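You operate a simulated robot arm through the tools that you are given. There is no shell and no other tool. Be economical: measure what you need, move in short steps, check, and stop when the job is done.

Carry out the task below with a simulated robot arm. There is one attempt and no reset: what you move stays moved.

TASK
Stand the purple cloth beside the orange capsule. It goes on the side that lies toward x -0.7, y +0.7 (a direction in the base frame), with about 3 cm between them.
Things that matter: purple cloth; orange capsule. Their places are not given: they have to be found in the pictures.

It is judged by the outcome, as a careful person would: the job done as asked, and still so three seconds after it is handed in. It fails if anything else is knocked over, pushed out of place, dropped, spilled or broken.

THE ROBOT
A 7-joint arm with a two-finger parallel gripper, fixed in place. Base frame: the origin is at the foot of the arm, x ahead of it, y to its left, z up; the work surface is at about z = 0.92. Lengths are in m, angles in rad, forces in N, time in s.
With the tool pointing down near the work surface it reaches from about 0.28 to 0.68 m from the base axis. Its first joint turns from -1.152 to 1.152 rad. Payload 1.57 kg.
Tool frame: the origin (TCP) lies between the finger pads and is the grasp point; the fingertips stand 0.03 m ahead of it; z points along the fingers, y is the line along which they close. The gripper opens to 0.11 m. The fingers are 0.024 m wide and 0.012 m thick; the gripper's body (0.048 by 0.112 m) begins 0.078 m behind the TCP.
Orientation is told as [roll, pitch, yaw] about the base's x, y, z axes, in that order, counted from this pose: with the fingers straight down and closing along the base's y, the tool's x points along the base's -x, its y along +y and its z along -z.

THE INTERFACE
- The arm moves only by the tool move_arm. Its argument "targets" is a list of rows, each a list of 7 numbers: the shift along the tool's x, y, z in units of 250 mm (1.0 is 250 mm), then the turn, a rotation vector about the tool's x, y, z in units of 45 degrees (1.0 is 45 degrees), then the gripper command, from -1 (shut) to 1 (fully open), values between in proportion. In form: [[x, y, z, wx, wy, wz, fingers], ...]. A call has 1 to 20 rows; each row is the pose to reach, as a shift and turn from the pose commanded when the call began, along the tool's axes at that moment. A call with a number of a shift or a turn outside -1 to 1 is refused whole. A row lasts 0.2 s, in which the tool goes at most 0.05 m and 0.15 rad; a call with a longer step from one row to the next is refused whole, and so is a gripper value outside its range. A pose out of reach is approached as far as the arm can. The call stops where the force on the tool passes 40 N (or 10 N more than at its start, if that is more) or the arm is blocked; 0.2 s more then pass. The fingers move at their own pace (about 0.108 m/s each) and stop on an object; they squeeze with about 31 N. The grip force told is the motor's: it shows also when the fingers shut on nothing. Time passes only in rows, and 0.2 s behind the last, so rows that repeat a pose let the fingers close. It gives the time, the measured TCP pose, the force on the tool (base axes), the opening and the grip force at its end, in the units of the frame above (readings bear some noise), and new pictures: "show" is both (left out), scene, wrist or none.
- Cameras (640 x 400 px; columns grow to the right, rows downward): "scene" is fixed at [0.1478, -0.3756, 1.4299]; the picture's right is [0.92, -0.40, 0.00], its down [-0.16, -0.37, -0.92] and it looks along [0.36, 0.84, -0.40] (base axes); focal length 318 px, centre (320, 200). "wrist" rides on the gripper at [-0.036, 0, -0.08] in the tool frame; the picture's right is [0.00, -1.00, 0.00], its down [0.97, 0.00, -0.24] and it looks along [0.24, 0.00, 0.97] (tool axes); focal length 218 px, centre (320, 200).
- probe_pixels(camera, pixels): for up to 12 pixels [column, row] of the newest picture of that camera ("zoom" is the newest enlarged one), the place [x, y, z] in the base frame of the surface seen there, good to about 0.002 m, but the place of the scene camera against the robot may be out by one fixed shift of up to 0.012 m in any direction. No time passes.
- enlarge(camera, box): a new picture of the part [left, top, right, bottom] of that camera's present view, enlarged. No time passes.
- hand_in(): hands the job in; it is judged then, once.

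Work in short steps. Measure before you move; look again where a grasp or a placing could have gone wrong, and mend it. You have 60 turns and 120 pictures in all, the two below and enlarged ones among them. Open the gripper and draw the arm clear of the work before you hand the job in, unless the task says otherwise; then end with one line.

The tools are called after "Request:" as name(argument=value, ...) on one line, values as JSON. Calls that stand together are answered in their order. move_arm: Moves the arm, as the interface text tells. Its arguments: {"type":"object","properties":{"targets":{"type":"array"},"show":{"type":"string","enum":["both","scene","wrist","none"]}},"required":["targets"]} The other tools are called the same way: probe_pixels (camera, pixels) gives the place of the surface under pixels of a picture; enlarge (camera, box) takes an enlarged picture of a part of a camera's view; hand_in () hands the job in.

At the start:

```text
time_s: 0.0
eef_pos: [0.3622, 0.029, 1.2215]
tool_rot: [-0.002, 0.0, -0.001]
ft_force: [-0.6, -0.6, -0.2]
opening: 0.1099
grasp_force: 0.2
```

scene: 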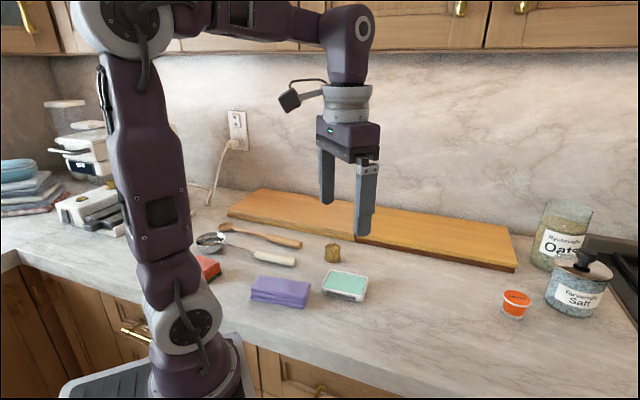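
wrist: 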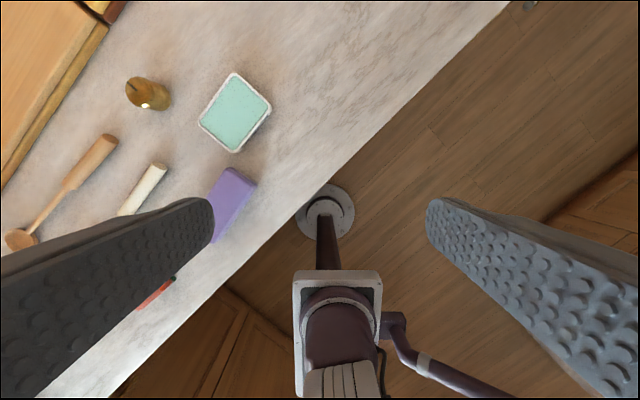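

The purple cloth is near scene (280,291) and the orange capsule near (515,303). I'll probe both and enlarge.

Request:
probe_pixels(camera="scene", pixels=[[258, 279], [310, 283], [303, 296], [251, 290], [280, 286], [303, 306], [515, 296], [515, 312], [502, 296], [529, 300], [515, 290], [420, 320]])

Request:
enlarge(camera="scene", box=[220, 240, 380, 340])

Request:
enlarge(camera="scene", box=[460, 240, 620, 340])

Request:
probe_pixels(camera="wrist", pixels=[[230, 172], [254, 184], [218, 235], [235, 200], [235, 90], [150, 90]])

```text
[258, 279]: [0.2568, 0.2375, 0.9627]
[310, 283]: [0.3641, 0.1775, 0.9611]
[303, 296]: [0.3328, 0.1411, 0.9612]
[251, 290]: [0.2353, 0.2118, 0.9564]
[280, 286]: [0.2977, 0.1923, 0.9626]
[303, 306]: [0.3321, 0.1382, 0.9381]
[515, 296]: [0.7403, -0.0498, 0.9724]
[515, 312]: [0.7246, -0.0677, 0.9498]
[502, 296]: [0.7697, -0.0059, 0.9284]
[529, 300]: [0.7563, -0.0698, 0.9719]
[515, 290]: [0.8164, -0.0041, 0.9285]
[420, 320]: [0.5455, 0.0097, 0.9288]
```

```text
4.00 times, centred on (300, 290) of scene
```

zoom: 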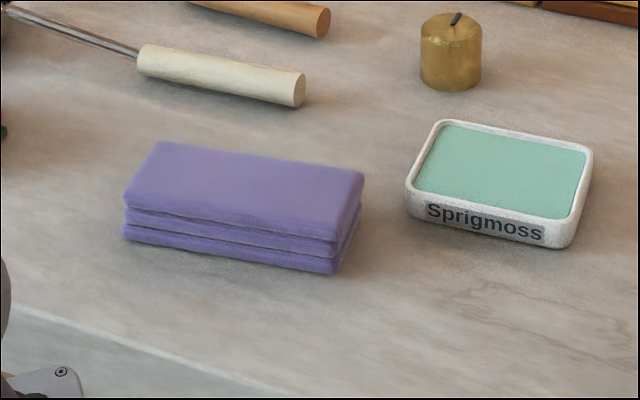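

```text
4.00 times, centred on (540, 290) of scene
```

zoom: 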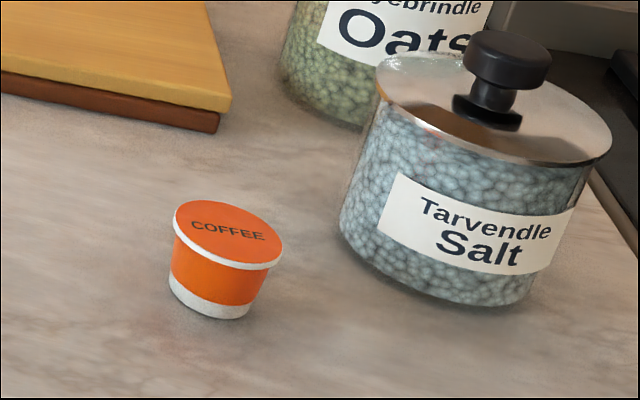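

```text
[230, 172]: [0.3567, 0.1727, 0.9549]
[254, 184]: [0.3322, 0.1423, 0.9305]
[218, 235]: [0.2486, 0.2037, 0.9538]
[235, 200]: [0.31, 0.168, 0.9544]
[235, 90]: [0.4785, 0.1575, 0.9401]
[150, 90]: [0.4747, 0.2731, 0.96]
```

Scene readings sit about 8 mm high, so I want wrist measurements too. I'll move above the cloth with yaw of about -30° to look straight down at it. I'll also probe the board and other points around the target.

Request:
move_arm(targets=[[0.04, 0.12, 0.06, 0, 0, 0.13, 1], [0.09, 0.24, 0.12, 0, 0, 0.27, 1], [0.14, 0.36, 0.18, 0, 0, 0.4, 1], [0.19, 0.48, 0.24, 0, 0, 0.53, 1], [0.24, 0.6, 0.3, 0, 0, 0.667, 1], [0.24, 0.6, 0.3, 0, 0, 0.667, 1]])

Request:
probe_pixels(camera="scene", pixels=[[514, 270], [450, 255], [400, 244], [504, 294], [526, 302], [517, 292], [512, 298], [548, 295], [520, 318], [503, 310], [470, 295], [450, 280]])

```text
time_s: 1.4
eef_pos: [0.3009, 0.1806, 1.1445]
tool_rot: [0.001, -0.001, -0.524]
ft_force: [0.1, 0.2, 0.5]
opening: 0.1099
grasp_force: 0.0
```

scene: 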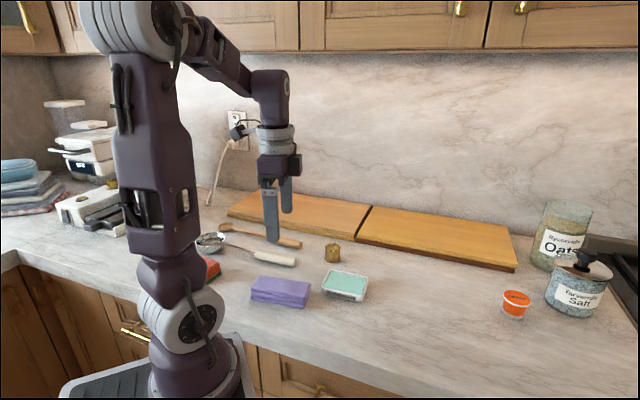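
wrist: 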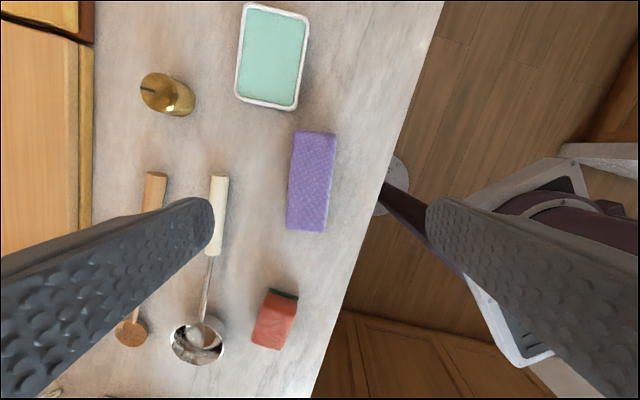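

```text
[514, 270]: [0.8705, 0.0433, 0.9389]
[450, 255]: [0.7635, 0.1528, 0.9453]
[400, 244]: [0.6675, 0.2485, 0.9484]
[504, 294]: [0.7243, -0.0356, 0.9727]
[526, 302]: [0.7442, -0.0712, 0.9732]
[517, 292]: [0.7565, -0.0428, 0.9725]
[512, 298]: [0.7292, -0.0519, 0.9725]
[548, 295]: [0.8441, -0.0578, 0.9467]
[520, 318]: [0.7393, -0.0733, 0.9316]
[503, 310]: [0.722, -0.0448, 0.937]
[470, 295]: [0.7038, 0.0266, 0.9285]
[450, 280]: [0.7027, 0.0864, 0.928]
```

The cloth shows in the wrist view at (295..336, 131..231), with about a 4° residual tilt. I'll probe its corners, and the green box in both cameras to get the scene offset.

Request:
probe_pixels(camera="wrist", pixels=[[297, 134], [333, 137], [325, 227], [290, 226], [312, 180], [244, 9], [306, 22], [292, 105], [240, 95], [272, 55], [360, 200], [270, 180]])

Request:
enlarge(camera="wrist", box=[230, 110, 390, 260])

Request:
probe_pixels(camera="scene", pixels=[[330, 271], [367, 277], [361, 293], [325, 287], [346, 282], [258, 278], [309, 284], [303, 298], [252, 290], [280, 287]])

```text
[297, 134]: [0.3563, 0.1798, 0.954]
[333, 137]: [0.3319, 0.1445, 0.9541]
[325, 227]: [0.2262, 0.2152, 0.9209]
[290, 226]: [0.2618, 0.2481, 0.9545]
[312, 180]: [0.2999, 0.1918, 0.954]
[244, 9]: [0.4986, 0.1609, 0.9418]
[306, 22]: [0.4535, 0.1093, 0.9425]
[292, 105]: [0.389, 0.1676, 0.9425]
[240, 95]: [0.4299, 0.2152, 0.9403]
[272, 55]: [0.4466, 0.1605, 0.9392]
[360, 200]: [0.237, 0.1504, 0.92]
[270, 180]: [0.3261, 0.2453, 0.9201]
```

```text
2.67 times, centred on (310, 185) of wrist
```

zoom: 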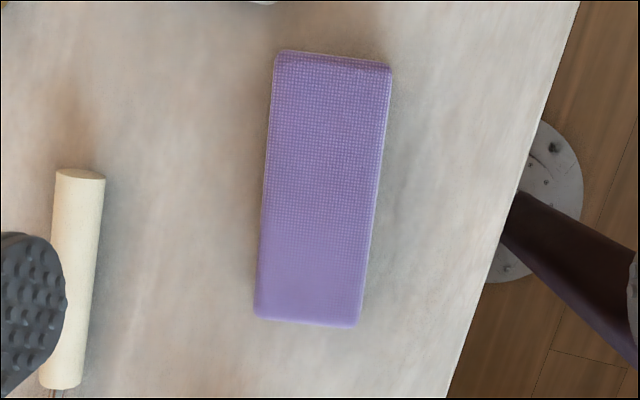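

```text
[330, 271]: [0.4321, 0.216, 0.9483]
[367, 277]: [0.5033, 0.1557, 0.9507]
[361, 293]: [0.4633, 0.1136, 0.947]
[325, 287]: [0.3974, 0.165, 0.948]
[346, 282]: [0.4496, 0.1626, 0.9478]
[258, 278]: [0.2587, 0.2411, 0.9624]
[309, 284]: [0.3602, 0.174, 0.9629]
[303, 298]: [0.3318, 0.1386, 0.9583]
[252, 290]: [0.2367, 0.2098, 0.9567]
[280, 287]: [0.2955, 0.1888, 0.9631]
```

I'll refine the corners in the zoom.

Request:
probe_pixels(camera="zoom", pixels=[[280, 56], [386, 70], [354, 322], [259, 313], [270, 180], [372, 190], [333, 62], [306, 318], [320, 185]])

```text
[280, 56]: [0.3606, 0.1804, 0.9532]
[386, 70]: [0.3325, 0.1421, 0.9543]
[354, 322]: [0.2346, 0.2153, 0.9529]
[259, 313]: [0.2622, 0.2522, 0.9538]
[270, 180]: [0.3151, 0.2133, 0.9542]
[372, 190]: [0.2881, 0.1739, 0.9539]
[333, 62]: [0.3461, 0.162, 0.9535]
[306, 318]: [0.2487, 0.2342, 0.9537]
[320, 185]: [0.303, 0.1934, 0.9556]
```

Cloth: centre (0.2975, 0.1975), long axis at about -36.5°, 0.121 x 0.047 m, top at z 0.954. I'll align over it and come partway down to check.

Request:
move_arm(targets=[[0.02, 0.02, 0.15, 0, 0, 0.07, 0.7], [0.049, 0.053, 0.3, 0, 0, 0.144, 0.7], [0.049, 0.053, 0.44, 0, 0, 0.144, 0.7], [0.049, 0.053, 0.44, 0, 0, 0.144, 0.7]])

```text
time_s: 2.4
eef_pos: [0.2982, 0.1972, 1.0354]
tool_rot: [-0.001, 0.001, -0.637]
ft_force: [-1.3, 0.4, 0.0]
opening: 0.0937
grasp_force: 0.1
```

scene: 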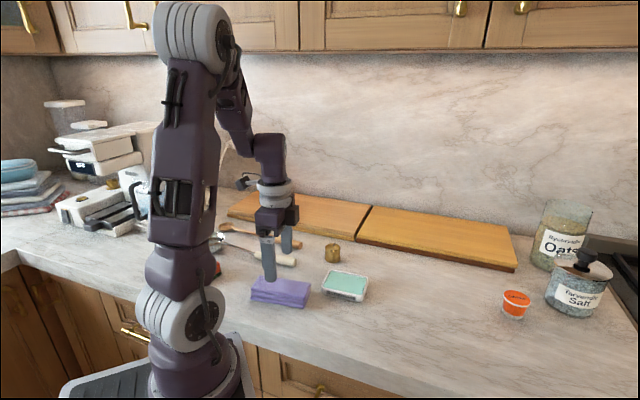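
wrist: 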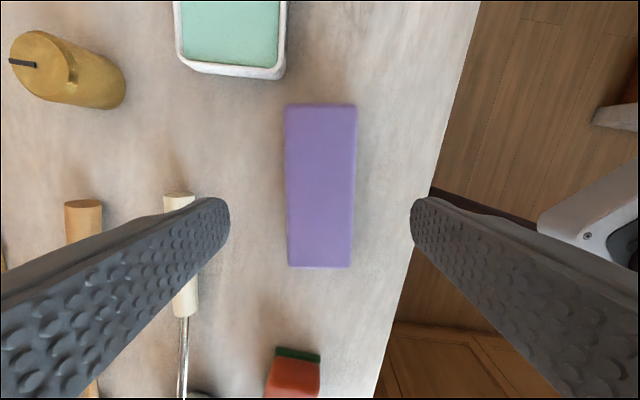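

It is well centred (cloth at 287–355 around column 320), and the handle is clear of the left finger. I'll descend to TCP z≈0.957 and close.

Request:
move_arm(targets=[[0, 0, 0.1, 0, 0, 0, 0.7], [0, 0, 0.2, 0, 0, 0, 0.7], [0, 0, 0.31, 0, 0, 0, 0.7], [0, 0, 0.31, 0, 0, 0, 0.7], [0, 0, 0.31, 0, 0, 0, -1], [0, 0, 0.31, 0, 0, 0, -1], [0, 0, 0.31, 0, 0, 0, -1]])

```text
time_s: 4.0
eef_pos: [0.2982, 0.1979, 0.9582]
tool_rot: [0.0, 0.001, -0.638]
ft_force: [-0.1, 0.6, 0.4]
opening: 0.0568
grasp_force: 30.9
```

scene: 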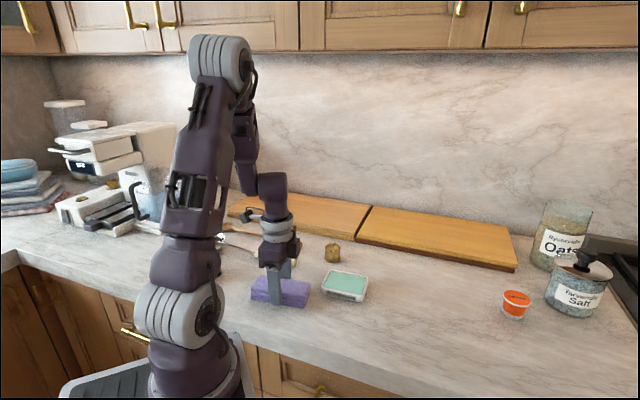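
wrist: 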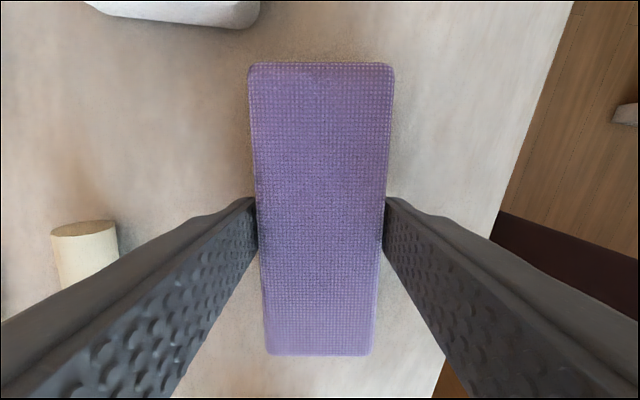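

The grip holds at 0.0568 opening and 31 N. I'll lift straight up.

Request:
move_arm(targets=[[0, 0, -0.1, 0, 0, 0, -1], [0, 0, -0.25, 0, 0, 0, -1], [0, 0, -0.4, 0, 0, 0, -1], [0, 0, -0.56, 0, 0, 0, -1], [0, 0, -0.72, 0, 0, 0, -1], [0, 0, -0.72, 0, 0, 0, -1]])

```text
time_s: 5.4
eef_pos: [0.3002, 0.1977, 1.1367]
tool_rot: [-0.001, 0.0, -0.637]
ft_force: [1.3, 0.1, -0.6]
opening: 0.0572
grasp_force: 30.9
```

scene: 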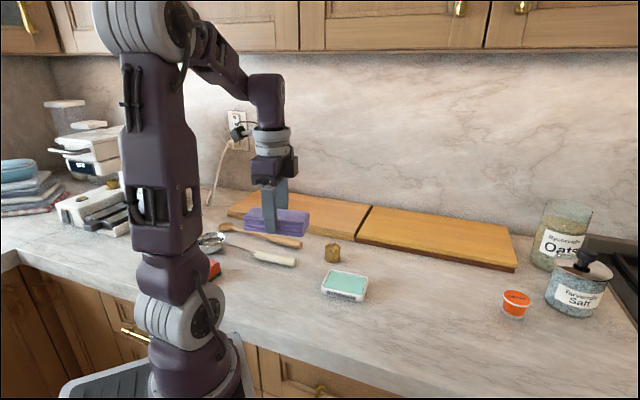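
wrist: 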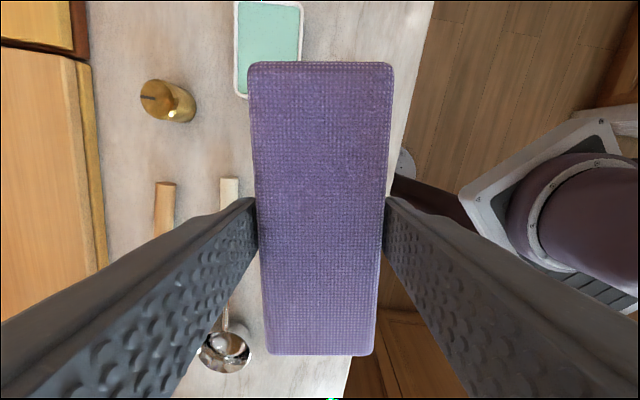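

Held securely. I'll probe the cloth's extent in the wrist view, then carry it toward the capsule at height, turning to yaw -45°.

Request:
probe_pixels(camera="wrist", pixels=[[320, 65], [320, 351], [252, 80], [390, 80], [253, 67], [388, 67]])

Request:
move_arm(targets=[[-0.1, 0.04, 0, 0, 0, 0.03, -1], [-0.24, 0.09, 0, 0, 0, 0.06, -1], [-0.38, 0.14, 0, 0, 0, 0.09, -1], [-0.52, 0.19, 0, 0, 0, 0.12, -1], [-0.66, 0.24, 0, 0, 0, 0.15, -1], [-0.8, 0.295, 0, 0, 0, 0.188, -1], [-0.94, 0.346, 0, 0, 0, 0.188, -1], [-0.94, 0.346, 0, 0, 0, 0.188, -1]])

```text
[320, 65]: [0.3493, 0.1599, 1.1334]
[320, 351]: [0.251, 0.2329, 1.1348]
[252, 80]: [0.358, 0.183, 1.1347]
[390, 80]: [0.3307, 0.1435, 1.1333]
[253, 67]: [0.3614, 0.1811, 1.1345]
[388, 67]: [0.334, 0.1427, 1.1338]
```

```text
time_s: 7.2
eef_pos: [0.5394, 0.1257, 1.1364]
tool_rot: [-0.002, -0.001, -0.785]
ft_force: [-0.8, -0.1, -0.4]
opening: 0.057
grasp_force: 31.4
```

scene: 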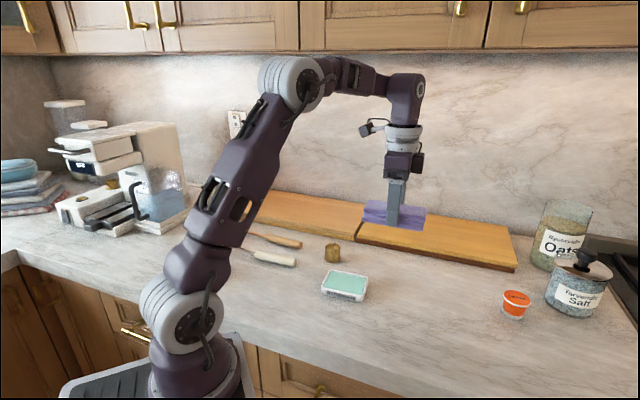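
wrist: 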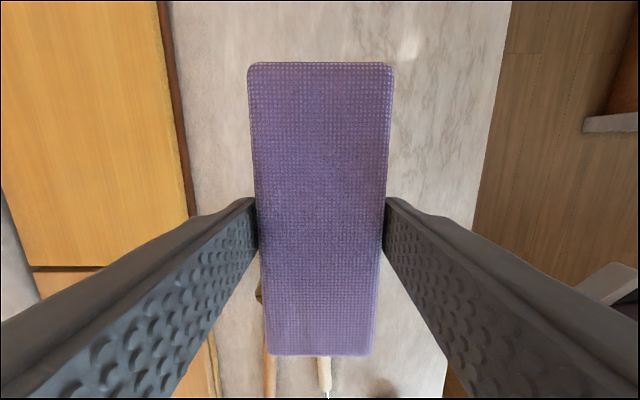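

I'll move further toward the capsule until it shows ahead of the cloth in the wrist view.

Request:
move_arm(targets=[[-0.12, 0.02, 0, 0, 0, 0, -1], [-0.25, 0.04, 0, 0, 0, 0, -1], [-0.37, 0.05, 0, 0, 0, 0, -1], [-0.453, 0.057, 0, 0, 0, 0, -1], [-0.453, 0.057, 0, 0, 0, 0, -1]])

```text
time_s: 8.4
eef_pos: [0.6287, 0.0557, 1.1389]
tool_rot: [0.002, 0.001, -0.785]
ft_force: [0.1, 0.6, -0.5]
opening: 0.0569
grasp_force: 30.6
```

scene: 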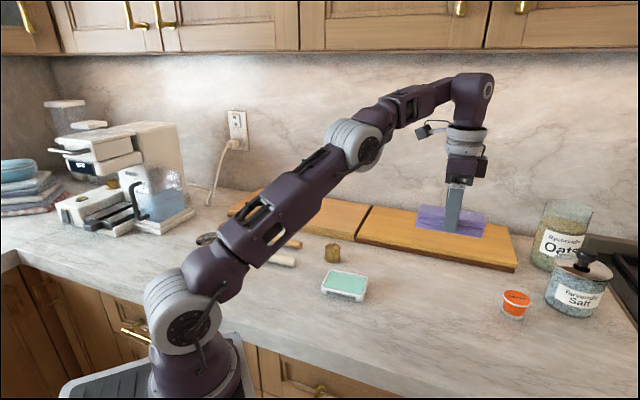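
wrist: 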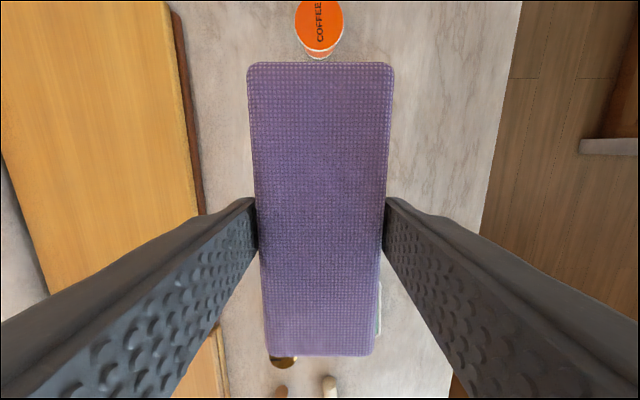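

The capsule shows at the top of the wrist view, near (319,27). I'll probe its rim.

Request:
enlarge(camera="wrist", box=[240, 0, 400, 100])

Request:
probe_pixels(camera="wrist", pixels=[[320, 49], [297, 20], [341, 20], [298, 28], [340, 28], [320, 30], [320, 5], [320, 57], [215, 180], [215, 60]])

```text
4.00 times, centred on (320, 50) of wrist
```

zoom: 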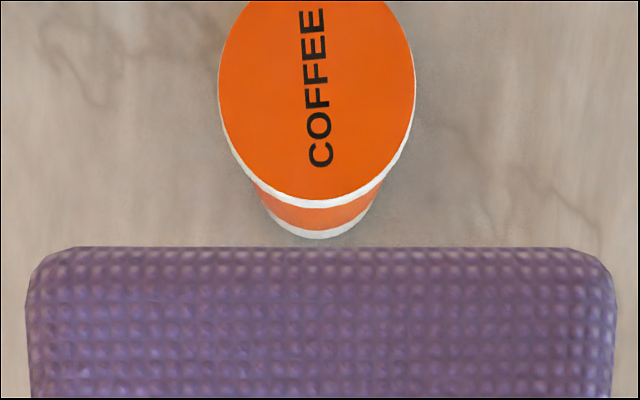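

```text
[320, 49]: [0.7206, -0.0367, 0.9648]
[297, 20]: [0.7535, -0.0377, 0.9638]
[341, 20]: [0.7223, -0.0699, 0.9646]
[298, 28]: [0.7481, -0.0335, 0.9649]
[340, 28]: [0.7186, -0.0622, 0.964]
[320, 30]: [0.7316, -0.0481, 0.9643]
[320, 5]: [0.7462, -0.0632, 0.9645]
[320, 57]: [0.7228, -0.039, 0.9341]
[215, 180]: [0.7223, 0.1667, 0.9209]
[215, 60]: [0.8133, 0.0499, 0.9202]
```

Capsule centre is about (0.737, -0.053), rim radius about 0.0235. Target for the cloth centre is (0.655, 0.029), so the shift is tool x -0.0375. I'll advance, then come down to about 2.5 cm above contact and check.

Request:
move_arm(targets=[[-0.075, 0, 0, 0, 0, 0, -1], [-0.15, 0, 0.04, 0, 0, 0, -1], [-0.15, 0, 0.2, 0, 0, 0, -1], [-0.15, 0, 0.36, 0, 0, 0, -1], [-0.15, 0, 0.5, 0, 0, 0, -1], [-0.15, 0, 0.62, 0, 0, 0, -1], [-0.15, 0, 0.62, 0, 0, 0, -1]])

```text
time_s: 10.0
eef_pos: [0.6559, 0.032, 0.9825]
tool_rot: [0.001, -0.002, -0.784]
ft_force: [-0.7, 0.2, -0.3]
opening: 0.0569
grasp_force: 31.1
out of reach, approached as far as the arm can: row 1, 2
```

scene: 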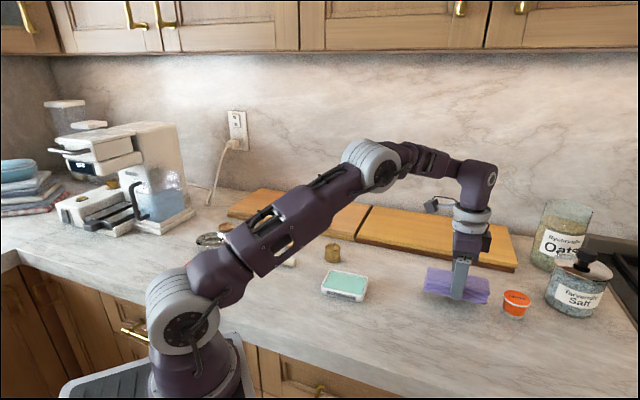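
wrist: 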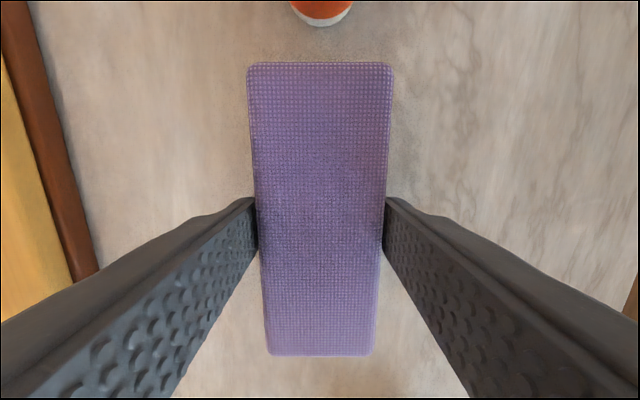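

At (0.656, 0.032), which predicts a gap of about 3.1 cm. I'll lower it the last 2.4 cm.

Request:
move_arm(targets=[[0, 0, 0.04, 0, 0, 0, -1], [0, 0, 0.07, 0, 0, 0, -1], [0, 0, 0.085, 0, 0, 0, -1], [0, 0, 0.094, 0, 0, 0, -1], [0, 0, 0.094, 0, 0, 0, -1]])

```text
time_s: 11.2
eef_pos: [0.6548, 0.0302, 0.9594]
tool_rot: [-0.002, 0.0, -0.783]
ft_force: [0.7, 0.3, -0.7]
opening: 0.0569
grasp_force: 30.8
```

scene: 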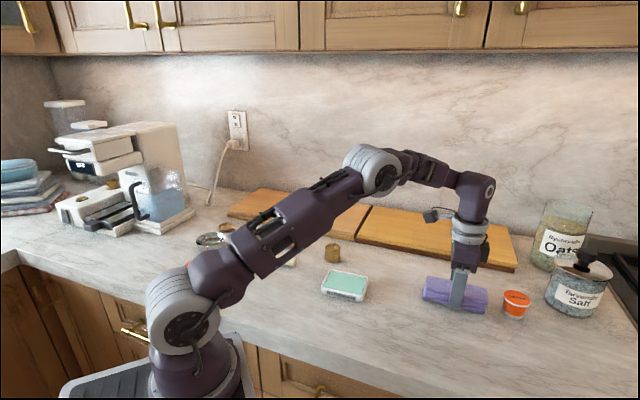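
wrist: 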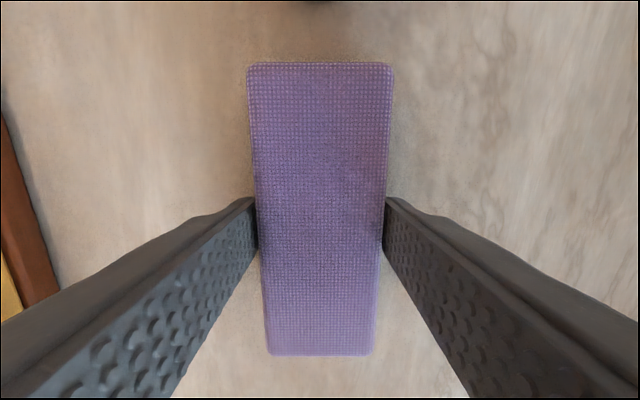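

Let me check the cloth's height and gap before releasing.

Request:
probe_pixels(camera="wrist", pixels=[[320, 65], [320, 120], [320, 350], [320, 40]])

Request:
enlarge(camera="scene", box=[400, 240, 560, 340])

```text
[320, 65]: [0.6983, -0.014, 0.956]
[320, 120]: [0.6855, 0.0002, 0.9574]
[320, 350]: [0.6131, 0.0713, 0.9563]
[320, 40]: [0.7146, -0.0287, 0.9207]
```

```text
4.00 times, centred on (480, 290) of scene
```

zoom: 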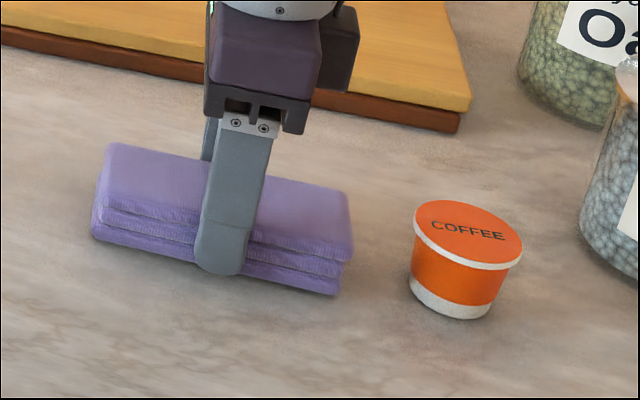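

The gap is about 3.0 cm and the cloth is 1–2 mm above the surface. I'll lower it by that much, open partly, and retreat upward.

Request:
move_arm(targets=[[0, 0, 0.006, 0, 0, 0, -1], [0, 0, 0.006, 0, 0, 0, -1], [0, 0, 0.006, 0, 0, 0, 0.6], [0, 0, 0.006, 0, 0, 0, 0.6], [0, 0, 0.006, 0, 0, 0, 0.6], [0, 0, -0.1, 0, 0, 0, 0.6], [0, 0, -0.25, 0, 0, 0, 0.6], [0.05, 0, -0.4, 0, 0, 0, 0.6], [0.15, 0, -0.55, 0, 0, 0, 0.6], [0.28, 0, -0.65, 0, 0, 0, 0.6], [0.42, 0, -0.7, 0, 0, 0, 0.6], [0.42, 0, -0.7, 0, 0, 0, 0.6]])

```text
time_s: 13.8
eef_pos: [0.582, 0.1028, 1.1351]
tool_rot: [0.001, 0.0, -0.785]
ft_force: [0.7, 0.1, -0.1]
opening: 0.0878
grasp_force: 0.1
```

scene: 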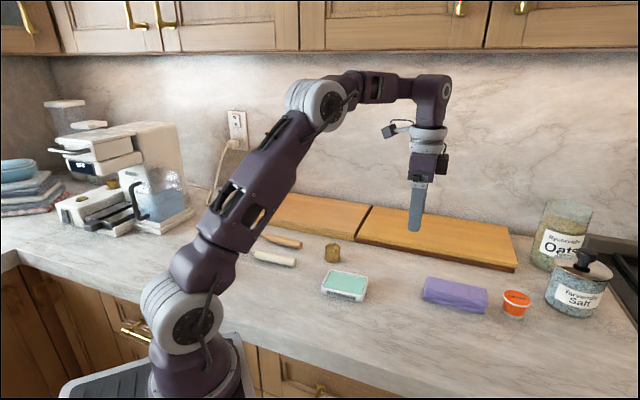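
wrist: 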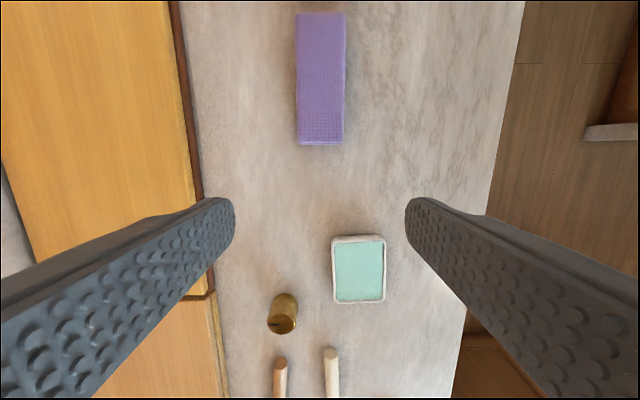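

The cloth is released and lying flat. One last check of the gap.

Request:
probe_pixels(camera="wrist", pixels=[[320, 14], [297, 15], [344, 15], [320, 136], [320, 80]])

Request:
enlarge(camera="scene", box=[400, 240, 560, 340])

```text
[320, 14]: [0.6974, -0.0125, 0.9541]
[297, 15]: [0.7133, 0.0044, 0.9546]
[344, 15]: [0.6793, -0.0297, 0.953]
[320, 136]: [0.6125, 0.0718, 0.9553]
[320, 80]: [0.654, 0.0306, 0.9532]
```

```text
4.00 times, centred on (480, 290) of scene
```

zoom: 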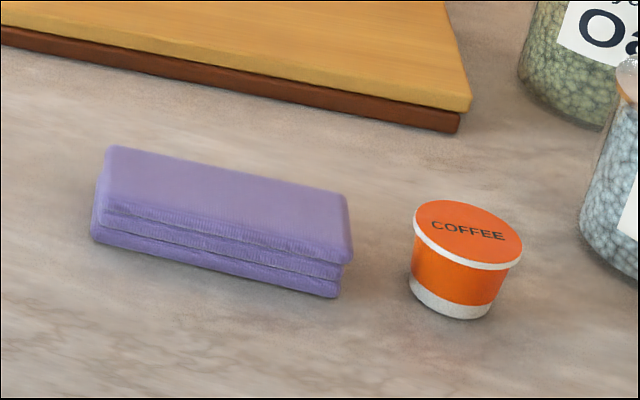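

The gap is about 3 cm, the side is right, the capsule hasn't moved and the arm is clear. Handing in.

Request:
hand_in()

```text
The job is handed in.
```

The purple cloth lies flat beside the orange capsule, on its (-0.7, +0.7) side with a gap of about 3 cm, and I saw nothing else disturbed; I took "stand" to mean "place", so I did not set it on edge.
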